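You operate a simulated robot arm through the tools that you are given. There is no shell and no other tool.

The job below is to be done with a simulated robot arm. You get a single attempt, and the scene is never put back.

Task
Weigh the oldest and the newest egg together in the weighing bowl.
Fine: zero the flat scale under the empty bowl first; set the eggs down whole.

Only the result counts: the job must be done as asked and must still hold three seconds after the hand-in. Knocking over, shifting, dropping, spilling or breaking anything else fails it.

Robot
A 7-joint arm with a two-finger parallel gripper, fixed in place. Base frame: the origin is at the foot of the arm, x ahead of it, y to its left, z up. Units: cm, degrees, N and s.
With the tool pointing down near the work surface it reaches from about 40 to 90 cm from the base axis. Its first joint turns from -143.0 to 143.0 degrees. Payload 3 kg.
Tool frame: the origin (TCP) lies between the finger pads and is the grasp point; the fingertips stand 3 cm ahead of it; z points along the fingers, y is the line along which they close. Largest opening 9.4 cm; finger width 2.8, thickness 1; the body of the gripper, 5 by 9.6 cm, starts 5.5 cm behind the TCP.
Orientation is that of the tool frame in the base frame, as [roll, pitch, yaw] about the fixed x, y, z axes, in that order (R = Rz(yaw) Ry(pitch) Rx(roll)). With the fingers straight down and closing along the base's y, the tool's x points along the base's -x, its y along +y and its z along -z.

Tools
- The arm moves only by the tool play_rows. Its argument "targets" is a list of rows, each a list of 7 numbers: the shift along the tool's x, y, z in units of 50 mm (1.0 is 50 mm), then the turn, a rotation vector about the tool's x, y, z in units of 6 degrees (1.0 is 6 degrees), then the finger opening in cm, from 0 to 9.4. In form: [[tx, ty, tz, ax, ay, az, gripper], ...]. A call has 1 to 20 rows; each row shifts and turns the commanded pose from where the row before left it, along the tool's axes as they then stand. A call with a number of a shift or a turn outside -1 to 1 is refused whole. A row lasts 0.2 s, in which the tool goes at most 5 cm and 8.6 degrees; a call with a longer step from one row to the next is refused whole, and so is a gripper value outside its range. Where a pose cannot be reached the arm comes as near as it can. A force on the tool above 40 N (or 10 N above the force at the start of the call, whichever is more), or a blocked arm, ends the call early, and 0.2 s more pass. Each finger travels about 7.2 cm/s and halts on what it meets, pressing with about 25 N; the grip force reading is that of the motor and also rises with nothing between the fingers. The clock runs only during rows and for 0.2 s after the last one: add rows that do not move to give the fingers time. It gives the time, the measured TCP pose, the force on the tool (base axes), the opening and the grip force at its end, in the units of the frame above (readings bear some noise), with the torque about the TCP (base axes, N m) and any sound that the robot's microphone picked up, and new pictures: "show" is both (left out), scene, wrist or none.
- Cameras (640 x 400 px; columns grow to the right, rows downward): "scene" is fixed at [39.88, 65.06, 149.16]; the picture's right is [-0.85, -0.52, 0.00], its down [-0.34, 0.55, -0.76] and it looks along [0.40, -0.65, -0.65] (base axes); focal length 330 px, centre (320, 200). "wrist" rides on the gripper at [7.6, 1.4, -10.3] in the tool frame; the picture's right is [-0.18, 0.98, 0.00], its down [-0.75, -0.14, -0.64] and it looks along [-0.63, -0.12, 0.77] (tool axes); focal length 243 px, centre (320, 200). There is no depth. A picture from a camera that has moved, and an enlarged one, comes with that camera's place and axes in the base frame and with its lens.
- zoom(camera, box): a new picture of the part [left, top, right, bottom] of that camera's present view, enlarged. The clock stands still meanwhile.
- job_done(): hands the job in; it is judged then, once.

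Nothing tells you positions but the pictures and the camera data. Unless the task says otherwise, let go and move clear before handing in.

The tools are called as a command line: name --pt "numbers of a row" for each row, then --argument value for the rest, lists and objects as JSON in quotes. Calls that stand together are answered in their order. play_rows: Moves the arm, as the interface text tells. Its arguments: {"type":"object","properties":{"targets":{"type":"array","items":{"type":"array","items":{"type":"number"}}},"show":{"type":"string","enum":["both","scene","wrist","none"]}},"required":["targets"]} The other tools are called the same way: zoom (camera, box) takes an enlarged picture of a part of a camera's view; job_done () hands the job in.

At the start:

```text
time_s: 0.0
ee_pos: [55.95, 12.88, 122.55]
tool_rot: [179.9, 0.1, -180.0]
wrist_force: [1.0, 0.3, 0.5]
torque: [0.0, -0.02, 0.0]
gripper_width: 9.4
finger_force: 0.0
```

scene: 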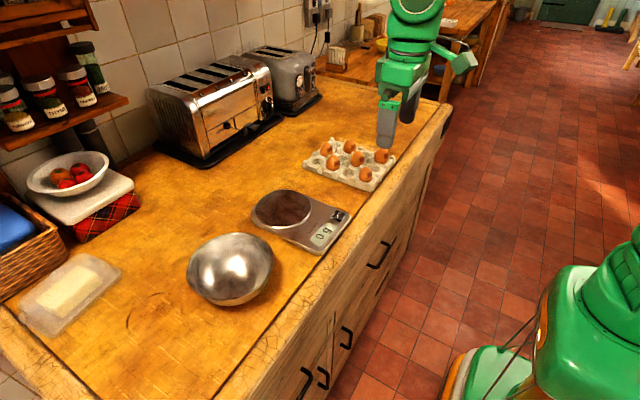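
wrist: 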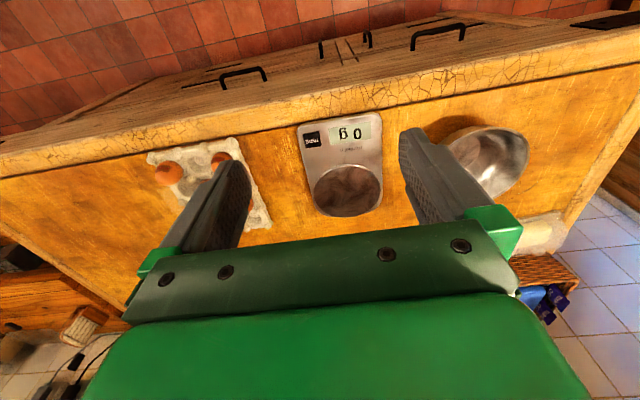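

I see a worktop with an egg tray, a flat scale with a display, an upturned or upright steel bowl, toasters and shelves. I'll zoom in for details before moving.

zoom --camera "scene" --box '[290, 120, 410, 200]'

zoom --camera "scene" --box '[170, 170, 370, 320]'

zoom --camera "scene" --box '[0, 140, 200, 350]'

zoom --camera "wrist" --box '[280, 90, 560, 230]'

```text
5.00 times, centred on (350, 160) of scene
camera zoom: at [39.88, 65.06, 149.16], right [-0.85, -0.52, 0.0], down [-0.34, 0.55, -0.76], along [0.4, -0.65, -0.65], focal length 1652 px, centre (170, 400)
```

zoom: 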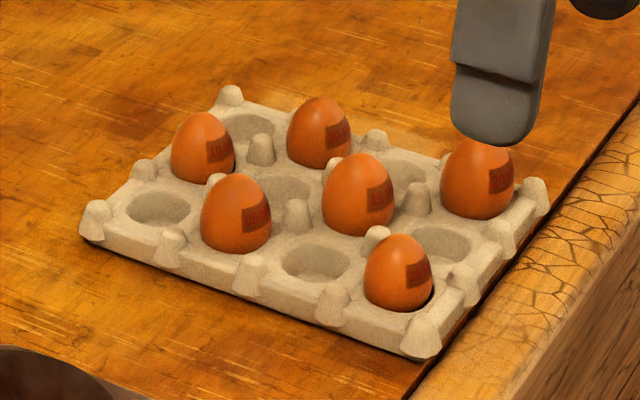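

```text
2.67 times, centred on (270, 245) of scene
camera zoom: at [39.88, 65.06, 149.16], right [-0.85, -0.52, 0.0], down [-0.34, 0.55, -0.76], along [0.4, -0.65, -0.65], focal length 881 px, centre (453, 80)
```

zoom: 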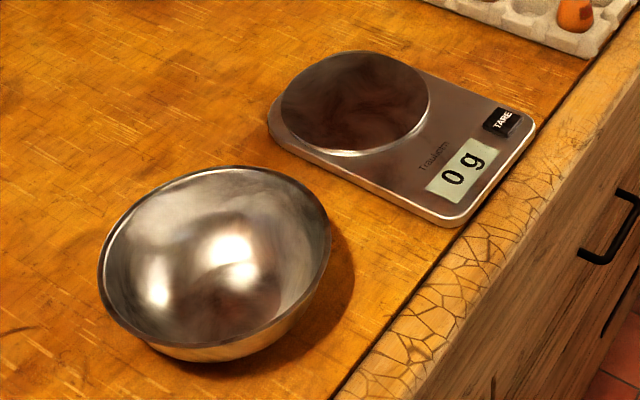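

```text
1.90 times, centred on (100, 245) of scene
camera zoom: at [39.88, 65.06, 149.16], right [-0.85, -0.52, 0.0], down [-0.34, 0.55, -0.76], along [0.4, -0.65, -0.65], focal length 629 px, centre (739, 114)
```

zoom: 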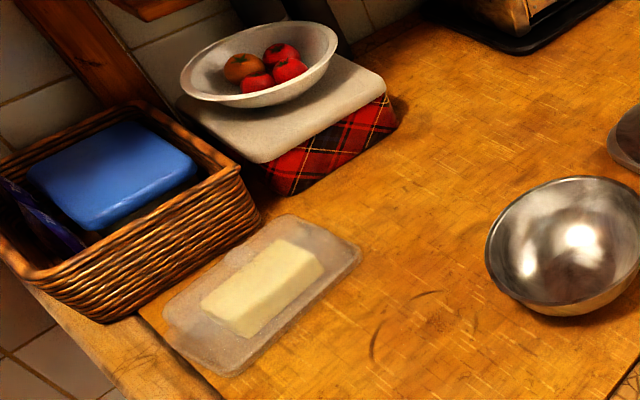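

```text
2.29 times, centred on (420, 160) of wrist
camera zoom: at [48.33, 14.45, 132.83], right [0.18, 0.98, 0.0], down [0.75, -0.14, 0.64], along [0.63, -0.12, -0.77], focal length 555 px, centre (91, 291)
```

zoom: 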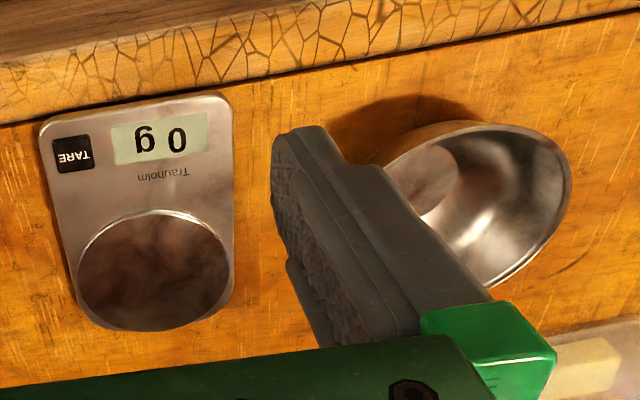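

The eggs carry small date stamps and the scale shows 0 g with a TARE button. I take the button to be at about (68.6, 9.0, 90); next I'll zoom closely on the stamps.

zoom --camera "scene" --box '[320, 138, 344, 153]'

zoom --camera "scene" --box '[342, 136, 366, 151]'

zoom --camera "scene" --box '[326, 153, 350, 168]'

zoom --camera "scene" --box '[350, 150, 374, 165]'

zoom --camera "scene" --box '[370, 147, 394, 162]'

zoom --camera "scene" --box '[354, 165, 378, 180]'

```text
16.00 times, centred on (332, 146) of scene
camera zoom: at [39.88, 65.06, 149.16], right [-0.85, -0.52, 0.0], down [-0.34, 0.55, -0.76], along [0.4, -0.65, -0.65], focal length 5285 px, centre (128, 1072)
```

zoom: 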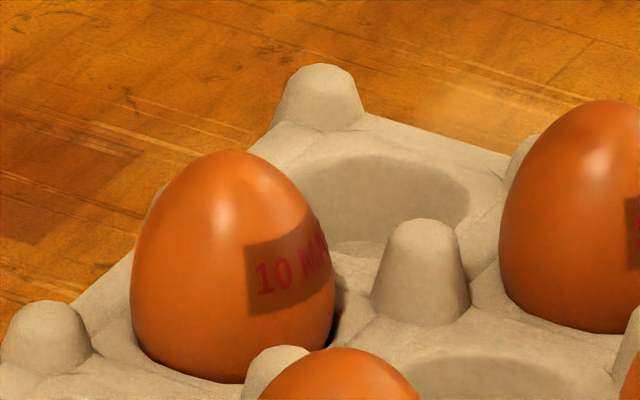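

```text
16.00 times, centred on (354, 144) of scene
camera zoom: at [39.88, 65.06, 149.16], right [-0.85, -0.52, 0.0], down [-0.34, 0.55, -0.76], along [0.4, -0.65, -0.65], focal length 5285 px, centre (-224, 1104)
```

zoom: 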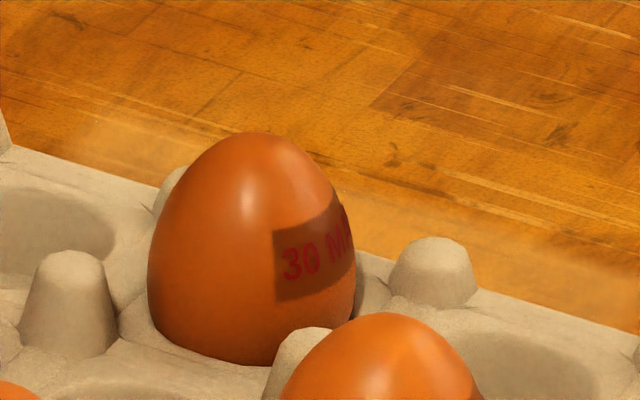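

```text
16.00 times, centred on (338, 160) of scene
camera zoom: at [39.88, 65.06, 149.16], right [-0.85, -0.52, 0.0], down [-0.34, 0.55, -0.76], along [0.4, -0.65, -0.65], focal length 5285 px, centre (32, 832)
```

zoom: 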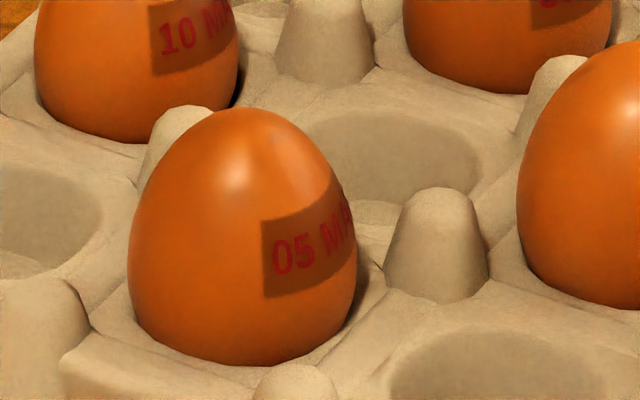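

```text
16.00 times, centred on (362, 158) of scene
camera zoom: at [39.88, 65.06, 149.16], right [-0.85, -0.52, 0.0], down [-0.34, 0.55, -0.76], along [0.4, -0.65, -0.65], focal length 5285 px, centre (-352, 880)
```

zoom: 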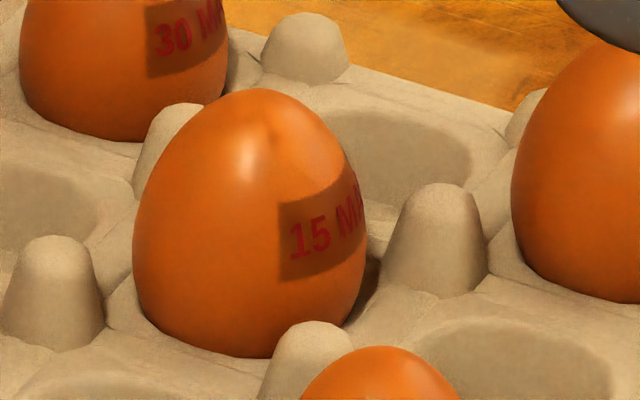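

```text
16.00 times, centred on (382, 154) of scene
camera zoom: at [39.88, 65.06, 149.16], right [-0.85, -0.52, 0.0], down [-0.34, 0.55, -0.76], along [0.4, -0.65, -0.65], focal length 5285 px, centre (-672, 928)
```

zoom: 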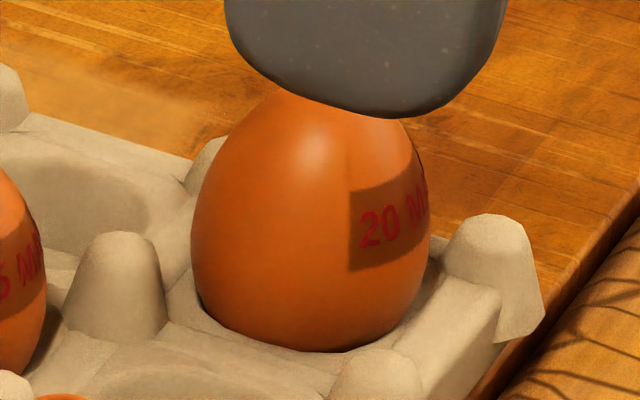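

```text
16.00 times, centred on (366, 172) of scene
camera zoom: at [39.88, 65.06, 149.16], right [-0.85, -0.52, 0.0], down [-0.34, 0.55, -0.76], along [0.4, -0.65, -0.65], focal length 5285 px, centre (-416, 640)
```

zoom: 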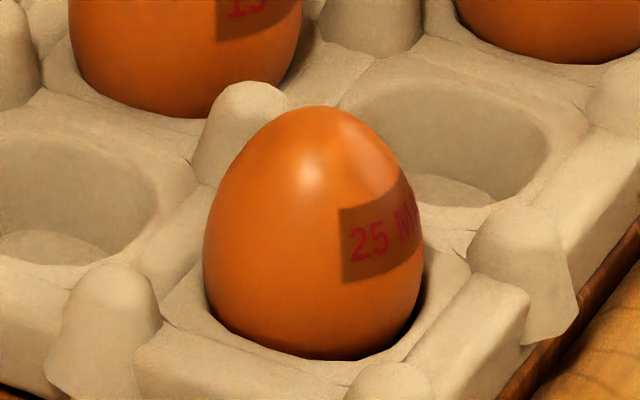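

The day numbers are 05, 10, 15, 20, 25 and 30, but the month is cut off (it could be MAR or MAY). The stamps face the robot side, so I'll check the wrist camera.

zoom --camera "wrist" --box '[140, 130, 284, 220]'

zoom --camera "wrist" --box '[145, 150, 185, 175]'

zoom --camera "scene" --box '[340, 0, 480, 160]'

```text
4.44 times, centred on (212, 175) of wrist
camera zoom: at [48.33, 14.45, 132.83], right [0.18, 0.98, 0.0], down [0.75, -0.14, 0.64], along [0.63, -0.12, -0.77], focal length 1078 px, centre (800, 311)
```

zoom: 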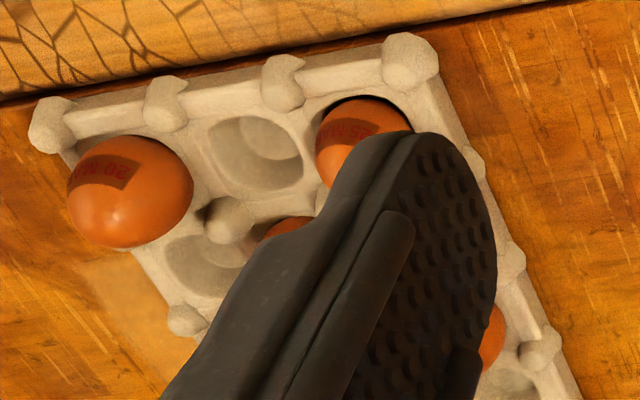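

```text
16.00 times, centred on (165, 162) of wrist
camera zoom: at [48.33, 14.45, 132.83], right [0.18, 0.98, 0.0], down [0.75, -0.14, 0.64], along [0.63, -0.12, -0.77], focal length 3882 px, centre (2800, 800)
```

zoom: 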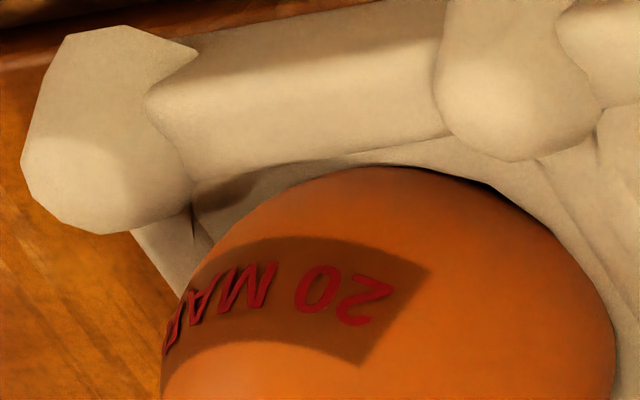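

```text
2.50 times, centred on (410, 80) of scene
camera zoom: at [39.88, 65.06, 149.16], right [-0.85, -0.52, 0.0], down [-0.34, 0.55, -0.76], along [0.4, -0.65, -0.65], focal length 826 px, centre (95, 500)
```

zoom: 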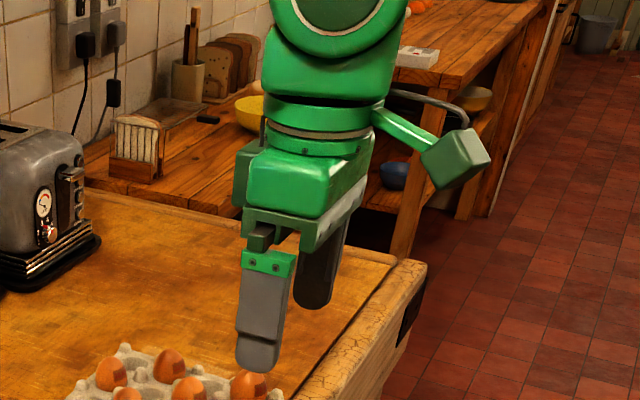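

The month is still cut off ("20 MA?"), and the stamps point roughly towards -x. I place the tray at about x 67–90, y -24 to -7, so I'll move the wrist camera to look at it from the robot side with a tilt.

play_rows --pt "0 -0.75 0.4 0 0 0 9.4" --pt "0 -0.75 0.4 0 0 0 9.4" --pt "0 -0.75 0.4 0 0 0 9.4" --pt "0 -0.75 0.4 0 0 0 9.4" --pt "0 -0.75 0.4 0 0 0 9.4" --pt "0 -0.75 0.4 0 0 0 9.4" --pt "0 -0.75 0.4 0 0 0 9.4" --pt "0 -0.75 0.4 0 0 0 9.4" --pt "0 0 0 0 -1 0 9.4" --pt "0 0 0 0 -1 0 9.4" --pt "0 0 0 0 -1 0 9.4" --pt "0 0 0 0 -1 0 9.4" --pt "0 0 0 0 0 0 9.4"

```text
time_s: 2.8
ee_pos: [55.94, -17.17, 106.54]
tool_rot: [-179.9, 24.0, -180.0]
wrist_force: [-0.5, -1.0, -0.2]
torque: [-0.01, -0.02, 0.02]
gripper_width: 9.42
finger_force: 0.1
camera wrist: at [44.79, -15.54, 112.81], right [0.17, 0.98, 0.08], down [0.43, -0.14, 0.89], along [0.89, -0.12, -0.44], focal length 243 px, centre (320, 200)
```

scene: 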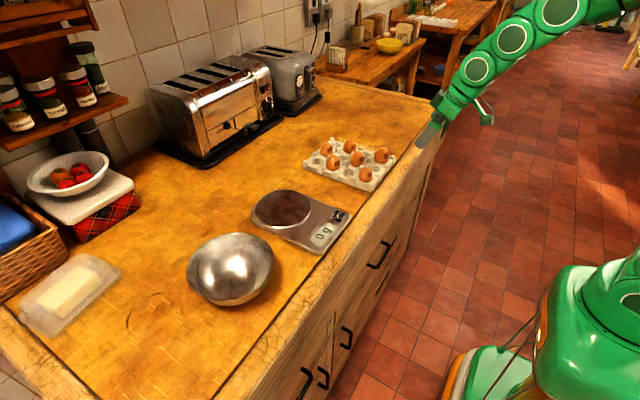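
wrist: 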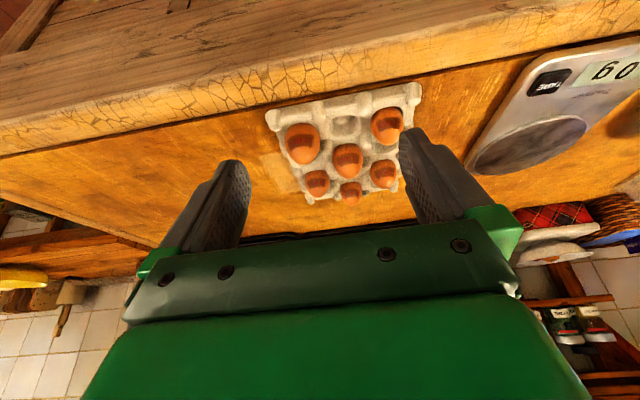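

All six eggs are now visible between the fingers from the robot side. I'll zoom in on the stamps.

zoom --camera "wrist" --box '[276, 115, 332, 150]'

zoom --camera "wrist" --box '[362, 100, 410, 130]'

zoom --camera "wrist" --box '[327, 140, 367, 165]'

zoom --camera "wrist" --box '[297, 165, 337, 190]'

zoom --camera "wrist" --box '[364, 155, 404, 180]'

zoom --camera "wrist" --box '[331, 177, 371, 202]'

```text
11.43 times, centred on (304, 132) of wrist
camera zoom: at [44.79, -15.54, 112.81], right [0.17, 0.98, 0.08], down [0.43, -0.14, 0.89], along [0.89, -0.12, -0.44], focal length 2773 px, centre (503, 971)
```

zoom: 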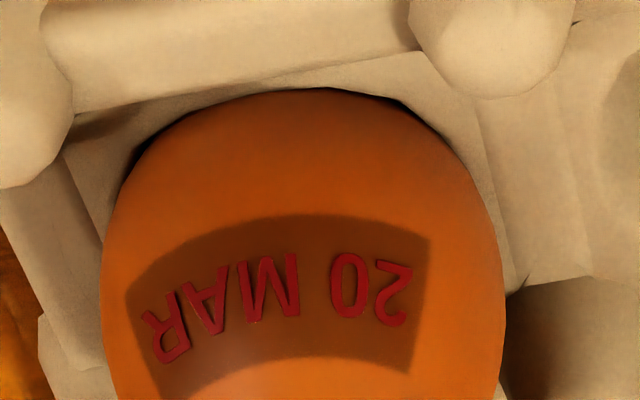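

```text
13.33 times, centred on (386, 115) of wrist
camera zoom: at [44.79, -15.54, 112.81], right [0.17, 0.98, 0.08], down [0.43, -0.14, 0.89], along [0.89, -0.12, -0.44], focal length 3235 px, centre (-560, 1333)
```

zoom: 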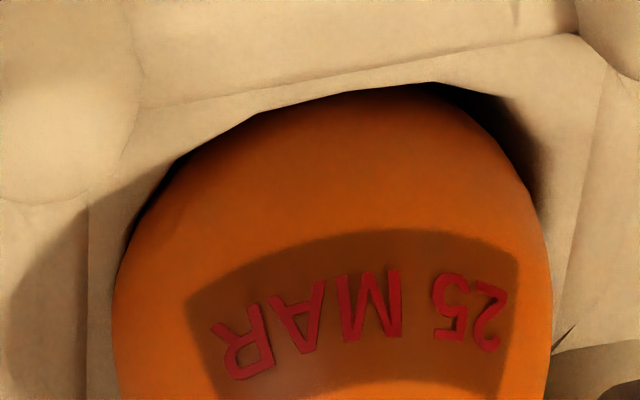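

```text
16.00 times, centred on (347, 152) of wrist
camera zoom: at [44.79, -15.54, 112.81], right [0.17, 0.98, 0.08], down [0.43, -0.14, 0.89], along [0.89, -0.12, -0.44], focal length 3882 px, centre (-112, 960)
```

zoom: 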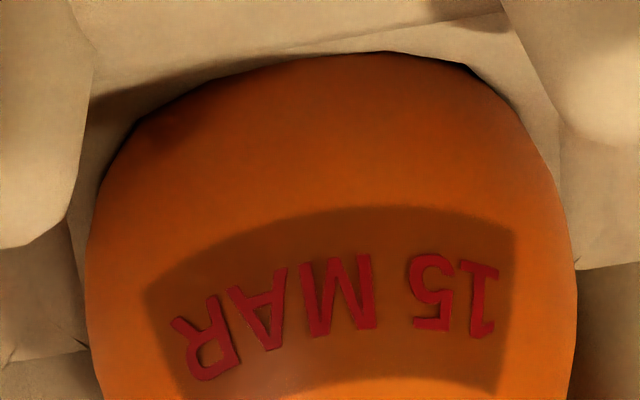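

```text
16.00 times, centred on (317, 178) of wrist
camera zoom: at [44.79, -15.54, 112.81], right [0.17, 0.98, 0.08], down [0.43, -0.14, 0.89], along [0.89, -0.12, -0.44], focal length 3882 px, centre (368, 560)
```

zoom: 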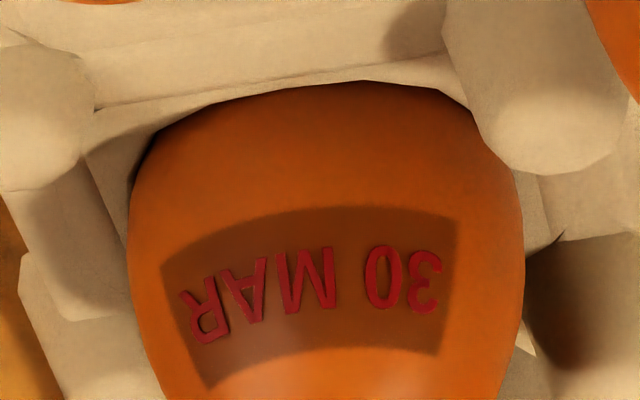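

```text
16.00 times, centred on (384, 168) of wrist
camera zoom: at [44.79, -15.54, 112.81], right [0.17, 0.98, 0.08], down [0.43, -0.14, 0.89], along [0.89, -0.12, -0.44], focal length 3882 px, centre (-704, 720)
```

zoom: 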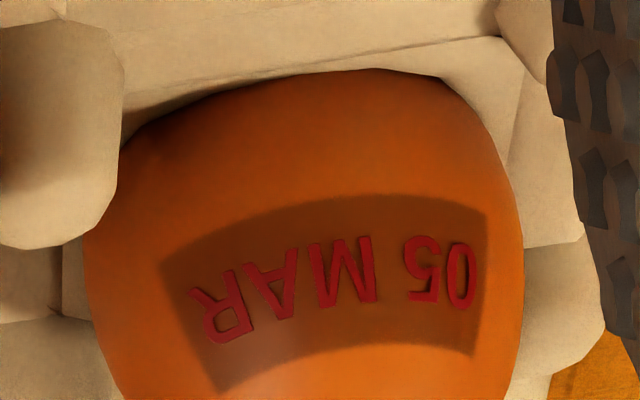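

```text
16.00 times, centred on (351, 190) of wrist
camera zoom: at [44.79, -15.54, 112.81], right [0.17, 0.98, 0.08], down [0.43, -0.14, 0.89], along [0.89, -0.12, -0.44], focal length 3882 px, centre (-176, 368)
```

zoom: 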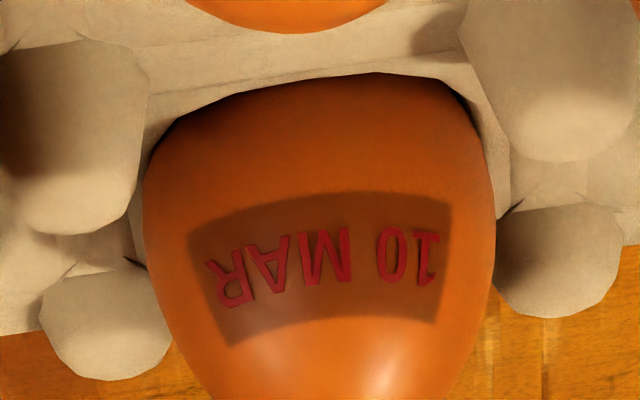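

All six are in March, so the oldest is 05 MAR (about (81, -9.7)) and the newest is 30 MAR (about (81, -21)). Next I go over to the steel bowl near (77.6, 38.5) for a better look at it and the scale.

play_rows --pt "0 0 0 0 1 0 9.4" --pt "0 0 0 0 1 0 9.4" --pt "0 0 0 0 1 0 9.4" --pt "0 0 0 0 1 0 9.4" --pt "-0.1 0.757 -0.12 0 0 0 9.4" --pt "-0.1 0.757 -0.12 0 0 0 9.4" --pt "-0.1 0.757 -0.12 0 0 0 9.4" --pt "-0.1 0.757 -0.12 0 0 0 9.4" --pt "-0.1 0.757 -0.12 0 0 0 9.4" --pt "-0.1 0.757 -0.12 0 0 0 9.4" --pt "-0.1 0.757 -0.12 0 0 0 9.4" --pt "-0.1 0.757 -0.12 0 0 0 9.4" --pt "-0.1 0.757 -0.12 0 0 0 9.4" --pt "-0.1 0.757 -0.12 0 0 0 9.4" --pt "-0.1 0.757 -0.12 0 0 0 9.4" --pt "-0.1 0.757 -0.12 0 0 0 9.4" --pt "-0.1 0.757 -0.12 0 0 0 9.4" --pt "-0.1 0.757 -0.12 0 0 0 9.4" --pt "0 0 0 0 0 0 9.4"

```text
time_s: 6.8
ee_pos: [62.97, 36.08, 114.73]
tool_rot: [180.0, -0.1, 179.9]
wrist_force: [0.2, 0.2, 0.8]
torque: [-0.02, 0.04, 0.02]
gripper_width: 9.4
finger_force: 0.0
camera wrist: at [55.37, 37.55, 125.17], right [0.18, 0.98, 0.0], down [0.75, -0.14, 0.64], along [0.63, -0.12, -0.77], focal length 243 px, centre (320, 200)
```

scene: 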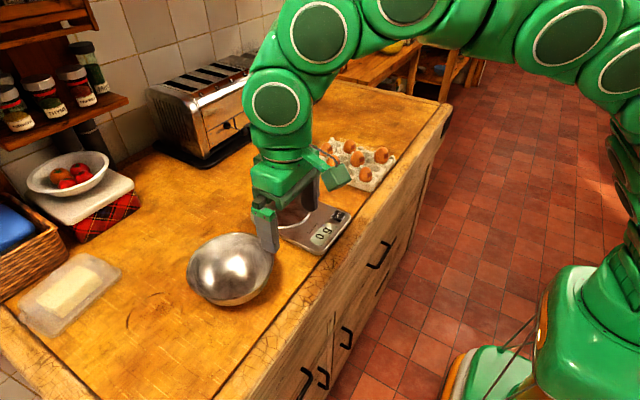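
wrist: 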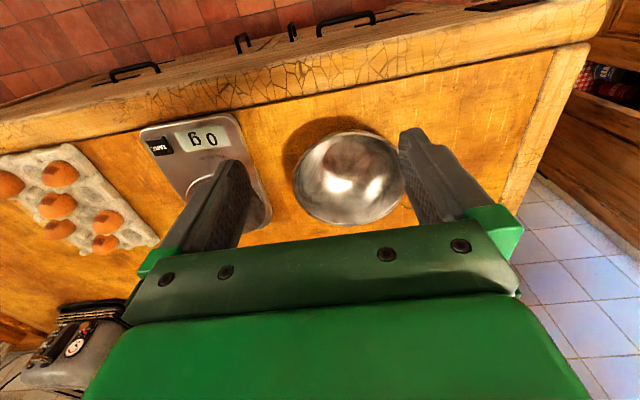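

zoom --camera "wrist" --box '[270, 105, 430, 245]'

zoom --camera "wrist" --box '[130, 100, 290, 240]'

zoom --camera "scene" --box '[170, 215, 300, 315]'

```text
2.86 times, centred on (350, 175) of wrist
camera zoom: at [55.37, 37.55, 125.17], right [0.18, 0.98, 0.0], down [0.75, -0.14, 0.64], along [0.63, -0.12, -0.77], focal length 693 px, centre (234, 271)
```

zoom: 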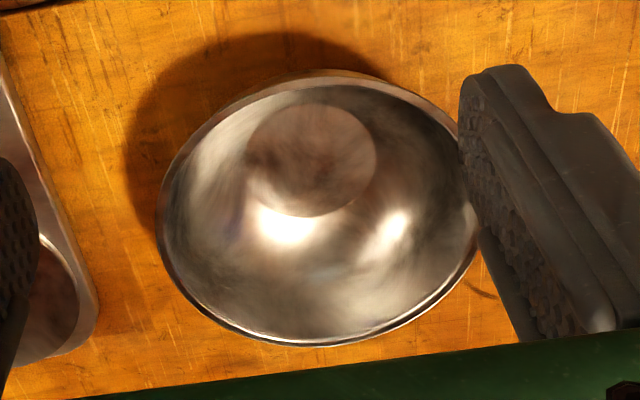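

```text
2.86 times, centred on (210, 170) of wrist
camera zoom: at [55.37, 37.55, 125.17], right [0.18, 0.98, 0.0], down [0.75, -0.14, 0.64], along [0.63, -0.12, -0.77], focal length 693 px, centre (634, 286)
```

zoom: 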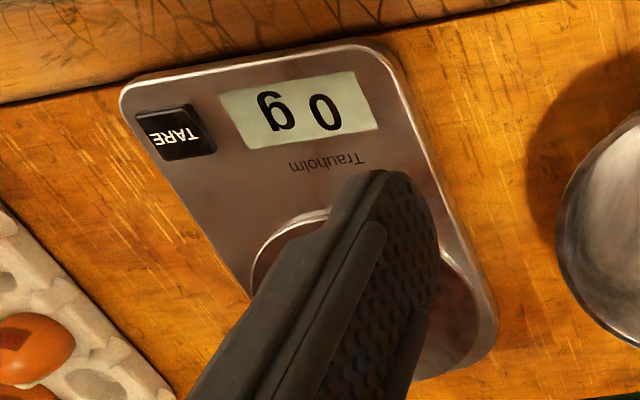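

```text
4.00 times, centred on (235, 265) of scene
camera zoom: at [39.88, 65.06, 149.16], right [-0.85, -0.52, 0.0], down [-0.34, 0.55, -0.76], along [0.4, -0.65, -0.65], focal length 1321 px, centre (660, -60)
```

zoom: 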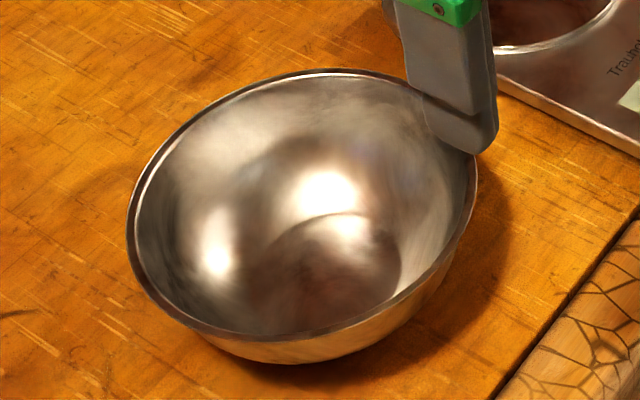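

The bowl is upright with a flat base; I take its rim circle centre as (77.3, 38.2), diameter about 17 cm, rim height about 95.5, with the counter near z 89. I'll go to a pre-grasp above its -y rim with the tool tilted 15° to match the wall.

play_rows --pt "-0.573 -0.347 0.445 0 0 0 7" --pt "-0.573 -0.347 0.445 0 0 0 5" --pt "-0.573 -0.347 0.445 0 0 0 4.5" --pt "-0.573 -0.347 0.445 0 0 0 4.5" --pt "-0.573 -0.347 0.445 0 0 0 4.5" --pt "0 0 0 -0.833 0 0 4.5" --pt "0 0 0 -0.833 0 0 4.5" --pt "0 0 0 -0.834 0 0 4.5" --pt "0 0 0 0 0 0 4.5"

```text
time_s: 8.8
ee_pos: [77.33, 27.29, 103.85]
tool_rot: [165.0, 0.0, -180.0]
wrist_force: [0.1, -0.1, -0.7]
torque: [-0.01, 0.0, 0.02]
gripper_width: 4.49
finger_force: 0.0
camera wrist: at [69.63, 26.16, 114.19], right [0.18, 0.95, 0.26], down [0.75, -0.3, 0.58], along [0.63, 0.08, -0.77], focal length 243 px, centre (320, 200)
```

scene: 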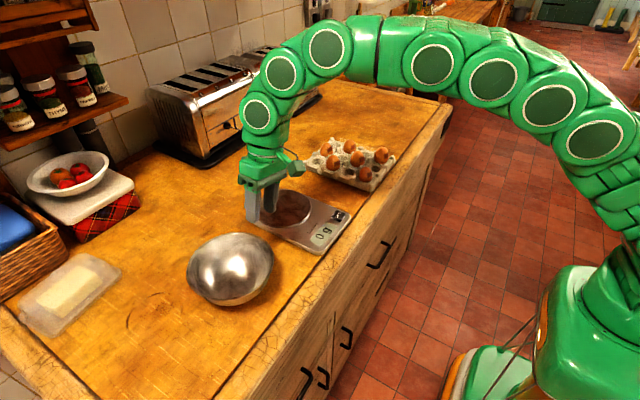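
wrist: 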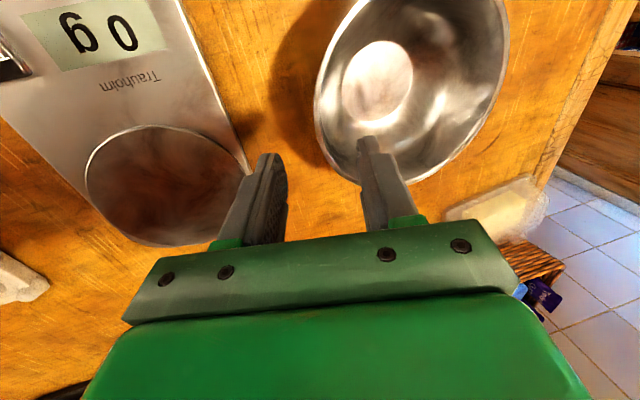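

zoom --camera "wrist" --box '[230, 0, 550, 200]'

zoom --camera "scene" --box '[180, 150, 340, 310]'

zoom --camera "wrist" --box '[0, 0, 300, 260]'

```text
2.00 times, centred on (390, 100) of wrist
camera zoom: at [69.63, 26.16, 114.19], right [0.18, 0.95, 0.26], down [0.75, -0.3, 0.58], along [0.63, 0.08, -0.77], focal length 485 px, centre (180, 400)
```

zoom: 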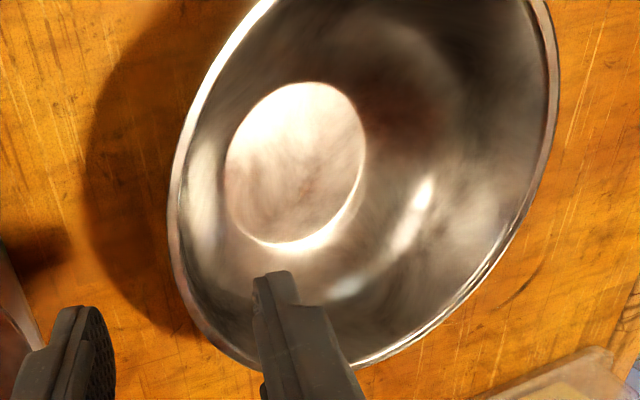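

```text
2.50 times, centred on (260, 230) of scene
camera zoom: at [39.88, 65.06, 149.16], right [-0.85, -0.52, 0.0], down [-0.34, 0.55, -0.76], along [0.4, -0.65, -0.65], focal length 826 px, centre (470, 125)
```

zoom: 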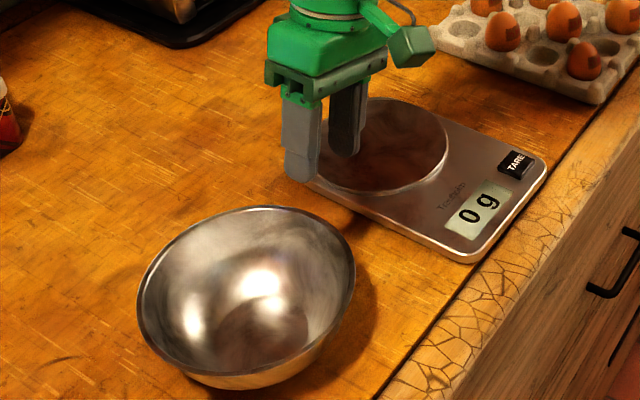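

```text
1.54 times, centred on (150, 130) of wrist
camera zoom: at [69.63, 26.16, 114.19], right [0.18, 0.95, 0.26], down [0.75, -0.3, 0.58], along [0.63, 0.08, -0.77], focal length 373 px, centre (582, 308)
```

zoom: 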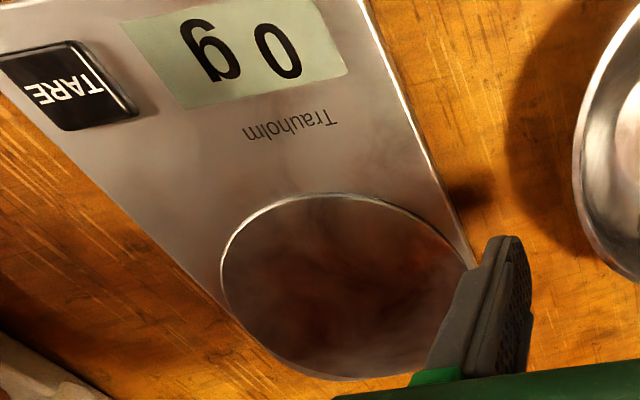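

The rim estimate refines to centre (77.9, 37.8), radius 8.6. I'll lower along the tool axis until the fingertips straddle the rim, then check.

play_rows --pt "-0.1 -0.06 0.4 0 0 0 4.5" --pt "0 0 0.4 0 0 0 4.5" --pt "0 0 0.4 0 0 0 4.5" --pt "0 0 0 0 0 0 4.5"

zoom --camera "scene" --box '[180, 200, 300, 310]'

zoom --camera "wrist" --box '[210, 60, 450, 260]'

```text
time_s: 9.8
ee_pos: [77.72, 28.64, 97.86]
tool_rot: [165.1, -0.1, -180.0]
wrist_force: [0.2, 0.4, 1.0]
torque: [0.0, 0.01, -0.01]
gripper_width: 4.51
finger_force: 0.1
camera wrist: at [70.12, 27.43, 108.3], right [0.18, 0.95, 0.25], down [0.75, -0.3, 0.58], along [0.63, 0.08, -0.77], focal length 243 px, centre (320, 200)
```

scene: 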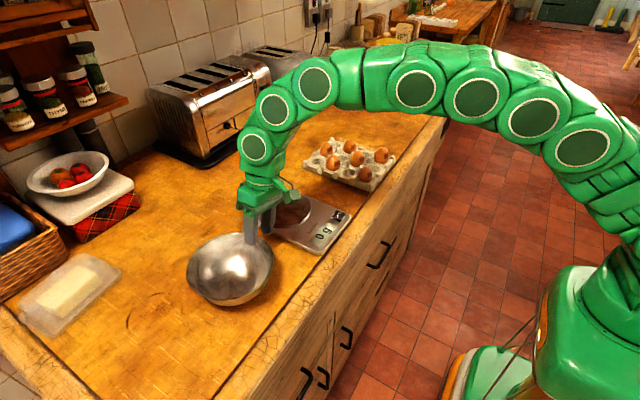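
wrist: 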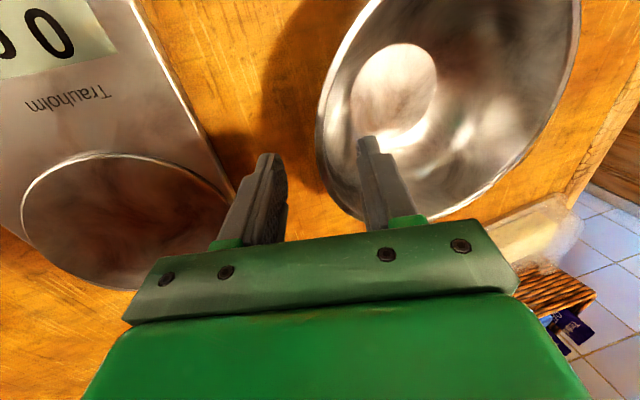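

```text
3.64 times, centred on (240, 255) of scene
camera zoom: at [39.88, 65.06, 149.16], right [-0.85, -0.52, 0.0], down [-0.34, 0.55, -0.76], along [0.4, -0.65, -0.65], focal length 1201 px, centre (611, 0)
```

zoom: 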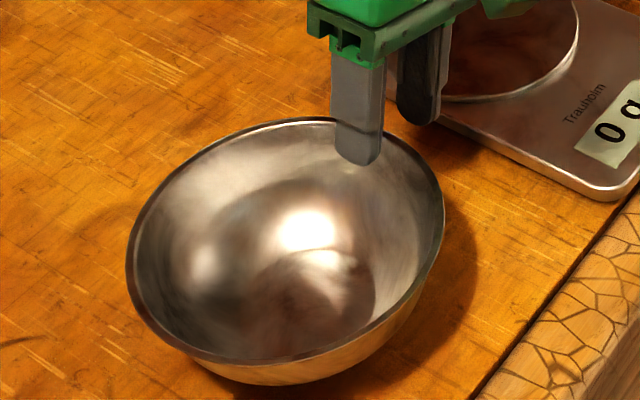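

```text
2.00 times, centred on (330, 160) of wrist
camera zoom: at [70.12, 27.43, 108.3], right [0.18, 0.95, 0.25], down [0.75, -0.3, 0.58], along [0.63, 0.08, -0.77], focal length 485 px, centre (300, 280)
```

zoom: 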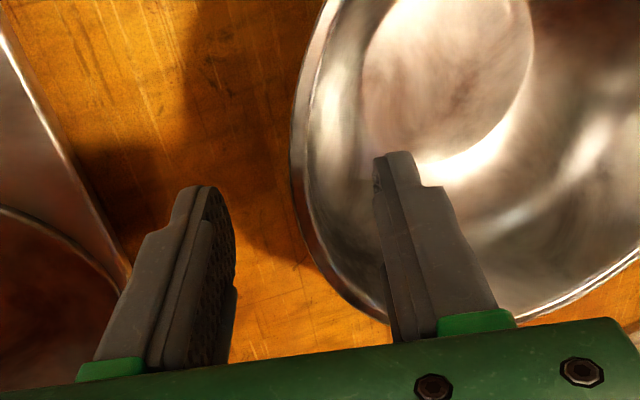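

The fingertips straddle the rim nicely centred. I'll descend 2 cm more and close gently.

play_rows --pt "0 0 0.2 0 0 0 4.5" --pt "0 0 0.2 0 0 0 4.5" --pt "0 0 0 0 0 0 3.5" --pt "0 0 0 0 0 0 2.5" --pt "0 0 0 0 0 0 1.5" --pt "0 0 0 0 0 0 0.8" --pt "0 0 0 0 0 0 0" --pt "0 0 0 0 0 0 0" --pt "0 0 0 0 0 0 0"

zoom --camera "scene" --box '[180, 200, 300, 310]'

zoom --camera "wrist" --box '[210, 60, 450, 260]'

```text
time_s: 11.8
ee_pos: [77.78, 29.06, 96.05]
tool_rot: [165.1, 0.0, 180.0]
wrist_force: [3.6, 2.9, 9.6]
torque: [0.81, 0.25, -0.26]
gripper_width: 0.97
finger_force: 25.2
camera wrist: at [70.15, 27.94, 106.4], right [0.18, 0.95, 0.25], down [0.75, -0.3, 0.58], along [0.63, 0.08, -0.77], focal length 243 px, centre (320, 200)
```

scene: 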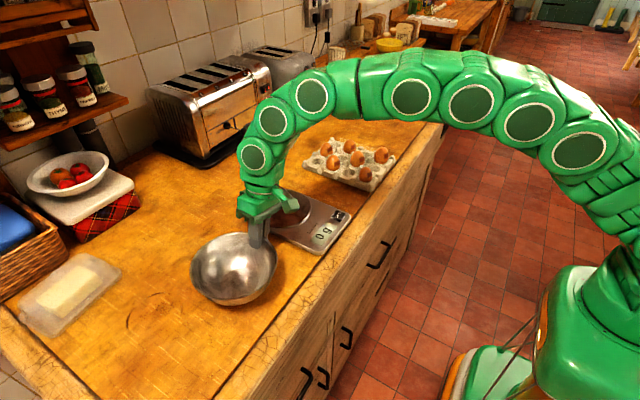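
wrist: 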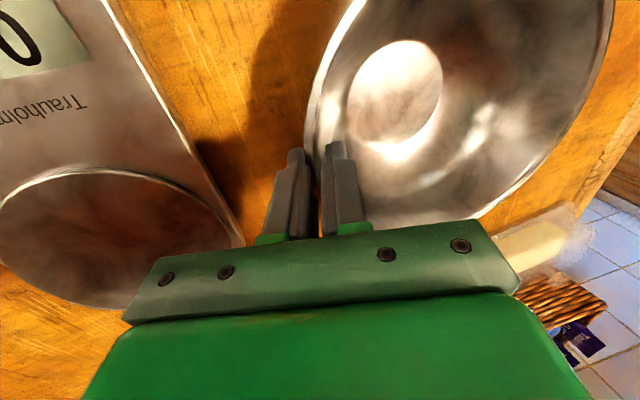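

```text
3.64 times, centred on (240, 255) of scene
camera zoom: at [39.88, 65.06, 149.16], right [-0.85, -0.52, 0.0], down [-0.34, 0.55, -0.76], along [0.4, -0.65, -0.65], focal length 1201 px, centre (611, 0)
```

zoom: 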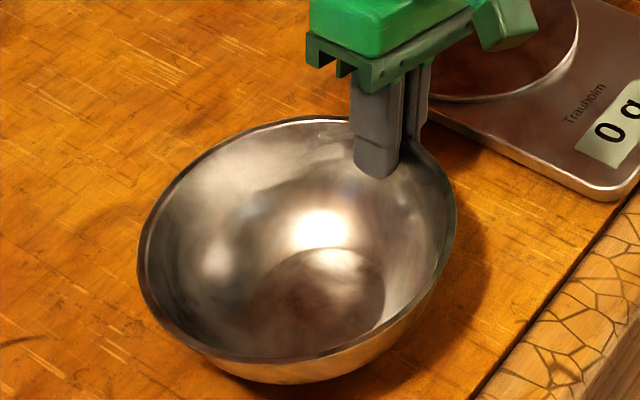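

```text
2.00 times, centred on (330, 160) of wrist
camera zoom: at [70.15, 27.94, 106.4], right [0.18, 0.95, 0.25], down [0.75, -0.3, 0.58], along [0.63, 0.08, -0.77], focal length 485 px, centre (300, 280)
```

zoom: 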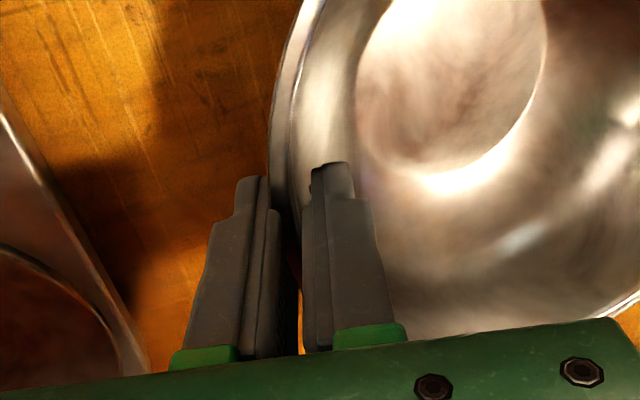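

The bowl is gripped at 25 N (it slid about 1 cm while centring). I'll lift it slowly a few centimetres and check whether it holds level.

play_rows --pt "0 0.026 -0.0966 0 0 0 0" --pt "0 0.026 -0.0966 0 0 0 0" --pt "0 0.052 -0.193 0 0 0 0" --pt "0 0.052 -0.193 0 0 0 0" --pt "0 0 0 0 0 0 0"

zoom --camera "scene" --box '[180, 190, 300, 300]'

zoom --camera "wrist" --box '[210, 60, 450, 260]'

```text
time_s: 13.0
ee_pos: [77.76, 29.19, 99.0]
tool_rot: [165.0, 0.1, 180.0]
wrist_force: [0.3, -0.7, -2.7]
torque: [-0.23, -0.02, -0.01]
gripper_width: 0.81
finger_force: 25.3
camera wrist: at [70.12, 27.95, 109.36], right [0.18, 0.95, 0.25], down [0.75, -0.3, 0.58], along [0.63, 0.08, -0.77], focal length 243 px, centre (320, 200)
```

scene: 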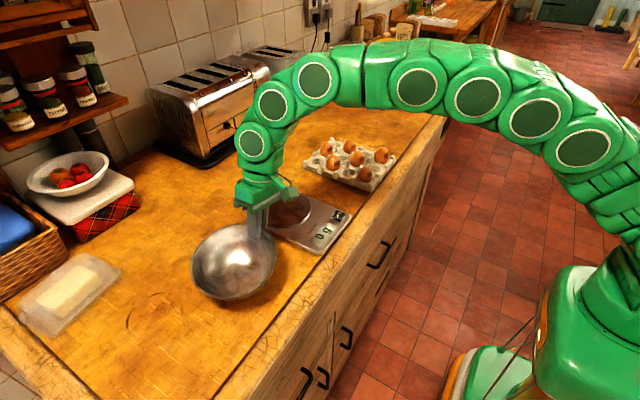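
wrist: 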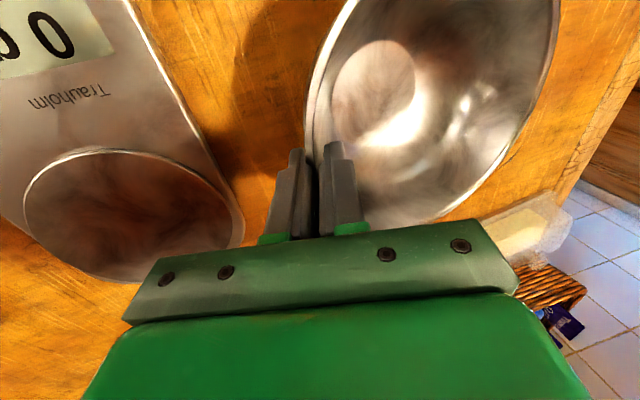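

```text
3.64 times, centred on (240, 245) of scene
camera zoom: at [39.88, 65.06, 149.16], right [-0.85, -0.52, 0.0], down [-0.34, 0.55, -0.76], along [0.4, -0.65, -0.65], focal length 1201 px, centre (611, 36)
```

zoom: 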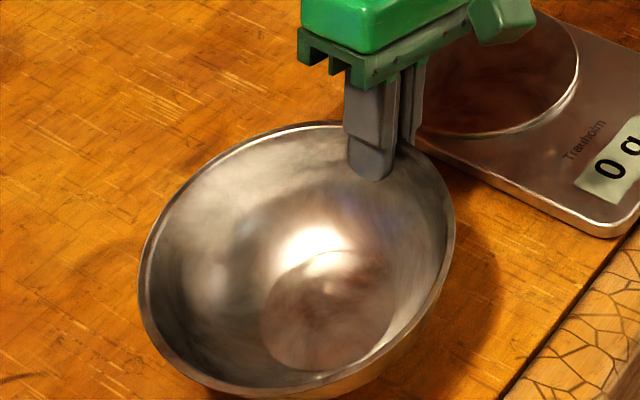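

```text
2.00 times, centred on (330, 160) of wrist
camera zoom: at [70.12, 27.95, 109.36], right [0.18, 0.95, 0.25], down [0.75, -0.3, 0.58], along [0.63, 0.08, -0.77], focal length 485 px, centre (300, 280)
```

zoom: 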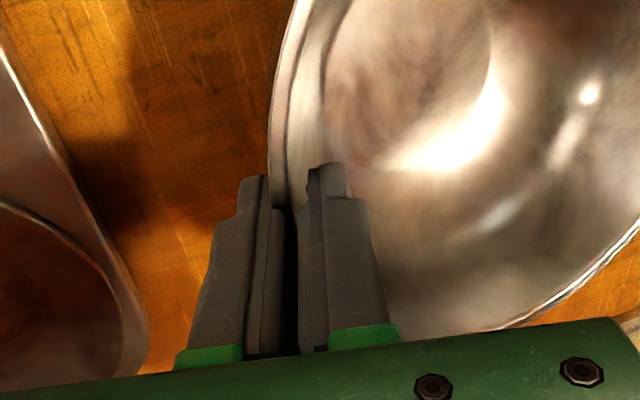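

The bowl is held (about 2.7 N) but its far side droops by about 8°. I'll tilt the tool by 8° more to level it, lift higher, and look again before carrying it to the plate centre near (82.1, 14.3).

play_rows --pt "0 0 0 -0.444 0 0 0" --pt "0 0 0 -0.444 0 0 0" --pt "0 0 0 -0.445 0 0 0" --pt "0 0.0977 -0.23 0 0 0 0" --pt "0 0.0977 -0.23 0 0 0 0" --pt "0 0.0977 -0.23 0 0 0 0" --pt "0 0.0977 -0.23 0 0 0 0" --pt "0 0 0 0 0 0 0"

zoom --camera "scene" --box '[180, 170, 320, 290]'

```text
time_s: 14.8
ee_pos: [77.8, 29.16, 103.97]
tool_rot: [156.9, 0.0, -180.0]
wrist_force: [-0.3, 0.5, -2.7]
torque: [-0.22, -0.02, -0.03]
gripper_width: 0.78
finger_force: 25.2
camera wrist: at [70.11, 26.53, 114.08], right [0.18, 0.9, 0.38], down [0.75, -0.38, 0.54], along [0.63, 0.19, -0.75], focal length 243 px, centre (320, 200)
```

scene: 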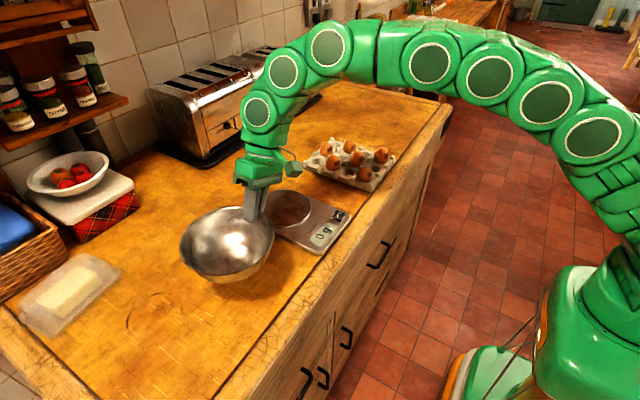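
wrist: 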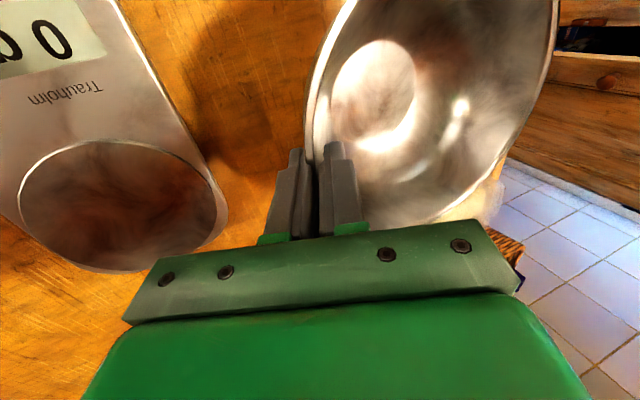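

```text
3.33 times, centred on (250, 230) of scene
camera zoom: at [39.88, 65.06, 149.16], right [-0.85, -0.52, 0.0], down [-0.34, 0.55, -0.76], along [0.4, -0.65, -0.65], focal length 1101 px, centre (553, 100)
```

zoom: 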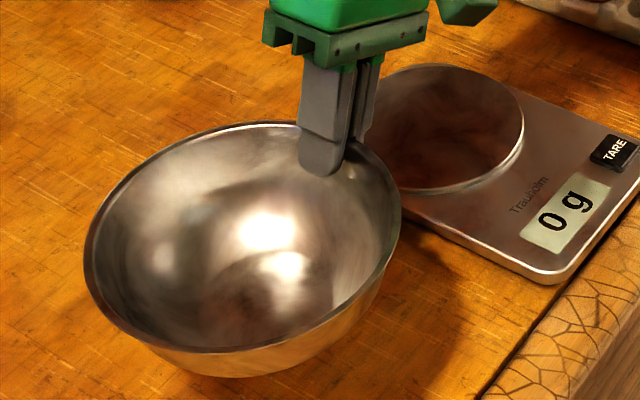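

The bowl is now level. I'll carry it across to above the plate (shift about +4.6 in x, -23.6 in y) slowly.

play_rows --pt "-0.04 -0.18 -0.077 0 0 0 0" --pt "-0.08 -0.378 -0.161 0 0 0 0" --pt "-0.08 -0.378 -0.161 0 0 0 0" --pt "-0.08 -0.378 -0.161 0 0 0 0" --pt "-0.08 -0.378 -0.161 0 0 0 0" --pt "-0.08 -0.378 -0.161 0 0 0 0" --pt "-0.08 -0.378 -0.161 0 0 0 0" --pt "-0.08 -0.378 -0.161 0 0 0 0" --pt "-0.08 -0.378 -0.161 0 0 0 0" --pt "-0.08 -0.378 -0.161 0 0 0 0" --pt "-0.08 -0.378 -0.161 0 0 0 0" --pt "-0.08 -0.378 -0.161 0 0 0 0" --pt "0 0 0 0 0 0 0" --pt "0 0 0 0 0 0 0"

zoom --camera "scene" --box '[230, 140, 370, 260]'

```text
time_s: 17.8
ee_pos: [82.5, 5.35, 104.0]
tool_rot: [157.0, 0.0, -180.0]
wrist_force: [-0.1, -0.2, -2.2]
torque: [-0.22, 0.02, -0.01]
gripper_width: 0.8
finger_force: 24.8
camera wrist: at [74.83, 2.9, 114.2], right [0.18, 0.9, 0.38], down [0.75, -0.38, 0.54], along [0.63, 0.19, -0.75], focal length 243 px, centre (320, 200)
```

scene: 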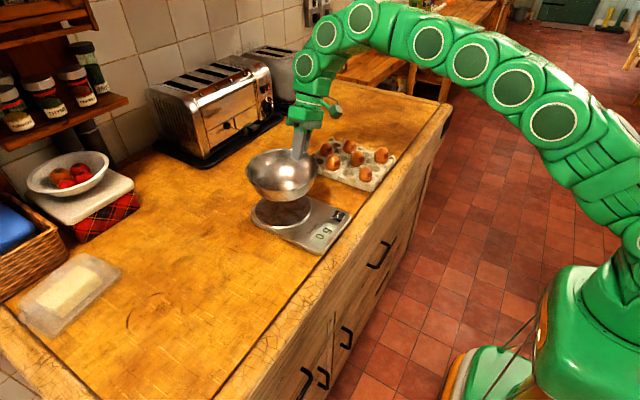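
wrist: 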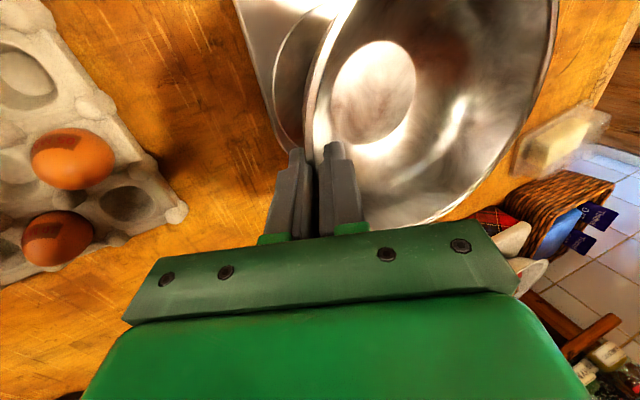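

```text
3.33 times, centred on (300, 200) of scene
camera zoom: at [39.88, 65.06, 149.16], right [-0.85, -0.52, 0.0], down [-0.34, 0.55, -0.76], along [0.4, -0.65, -0.65], focal length 1101 px, centre (387, 200)
```

zoom: 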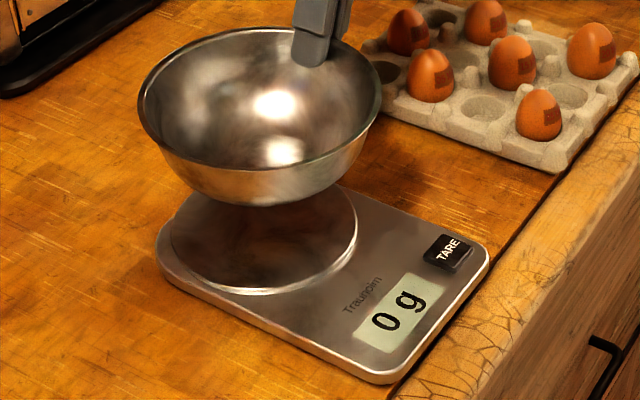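

The bowl hovers over the plate, about 6 cm above it and within 1 cm of centred. I'll lower it most of the way, then creep down in small steps.

play_rows --pt "-0.04 -0.117 0.276 0 0 0 0" --pt "-0.04 -0.117 0.276 0 0 0 0" --pt "-0.04 -0.117 0.276 0 0 0 0" --pt "0 0 0 0 0 0 0"

zoom --camera "scene" --box '[230, 150, 370, 270]'

```text
time_s: 18.8
ee_pos: [82.97, 5.53, 99.55]
tool_rot: [157.0, 0.0, 179.9]
wrist_force: [-0.3, 0.3, -3.2]
torque: [-0.18, -0.02, 0.0]
gripper_width: 0.81
finger_force: 25.4
camera wrist: at [75.36, 2.92, 109.62], right [0.18, 0.9, 0.38], down [0.75, -0.38, 0.54], along [0.63, 0.19, -0.75], focal length 243 px, centre (320, 200)
```

scene: 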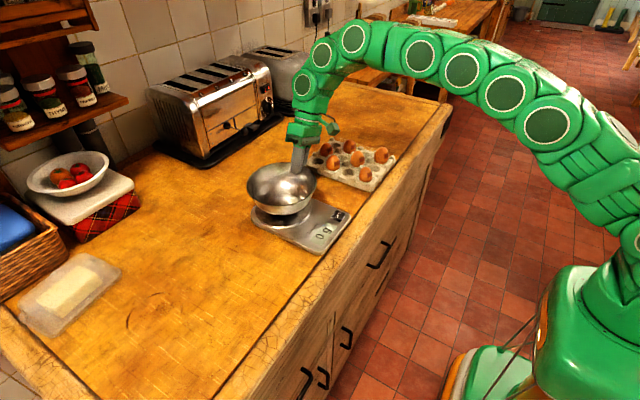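
wrist: 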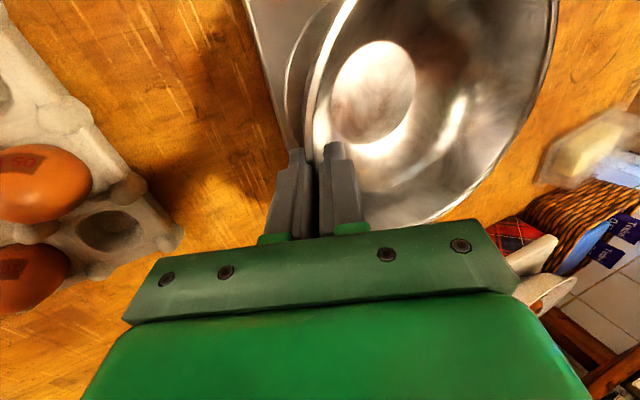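

```text
3.33 times, centred on (300, 210) of scene
camera zoom: at [39.88, 65.06, 149.16], right [-0.85, -0.52, 0.0], down [-0.34, 0.55, -0.76], along [0.4, -0.65, -0.65], focal length 1101 px, centre (387, 167)
```

zoom: 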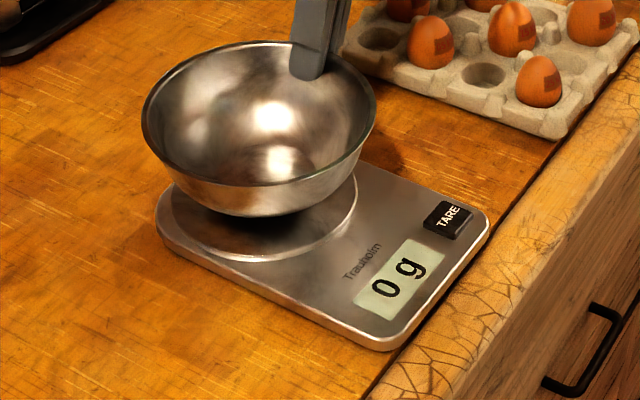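

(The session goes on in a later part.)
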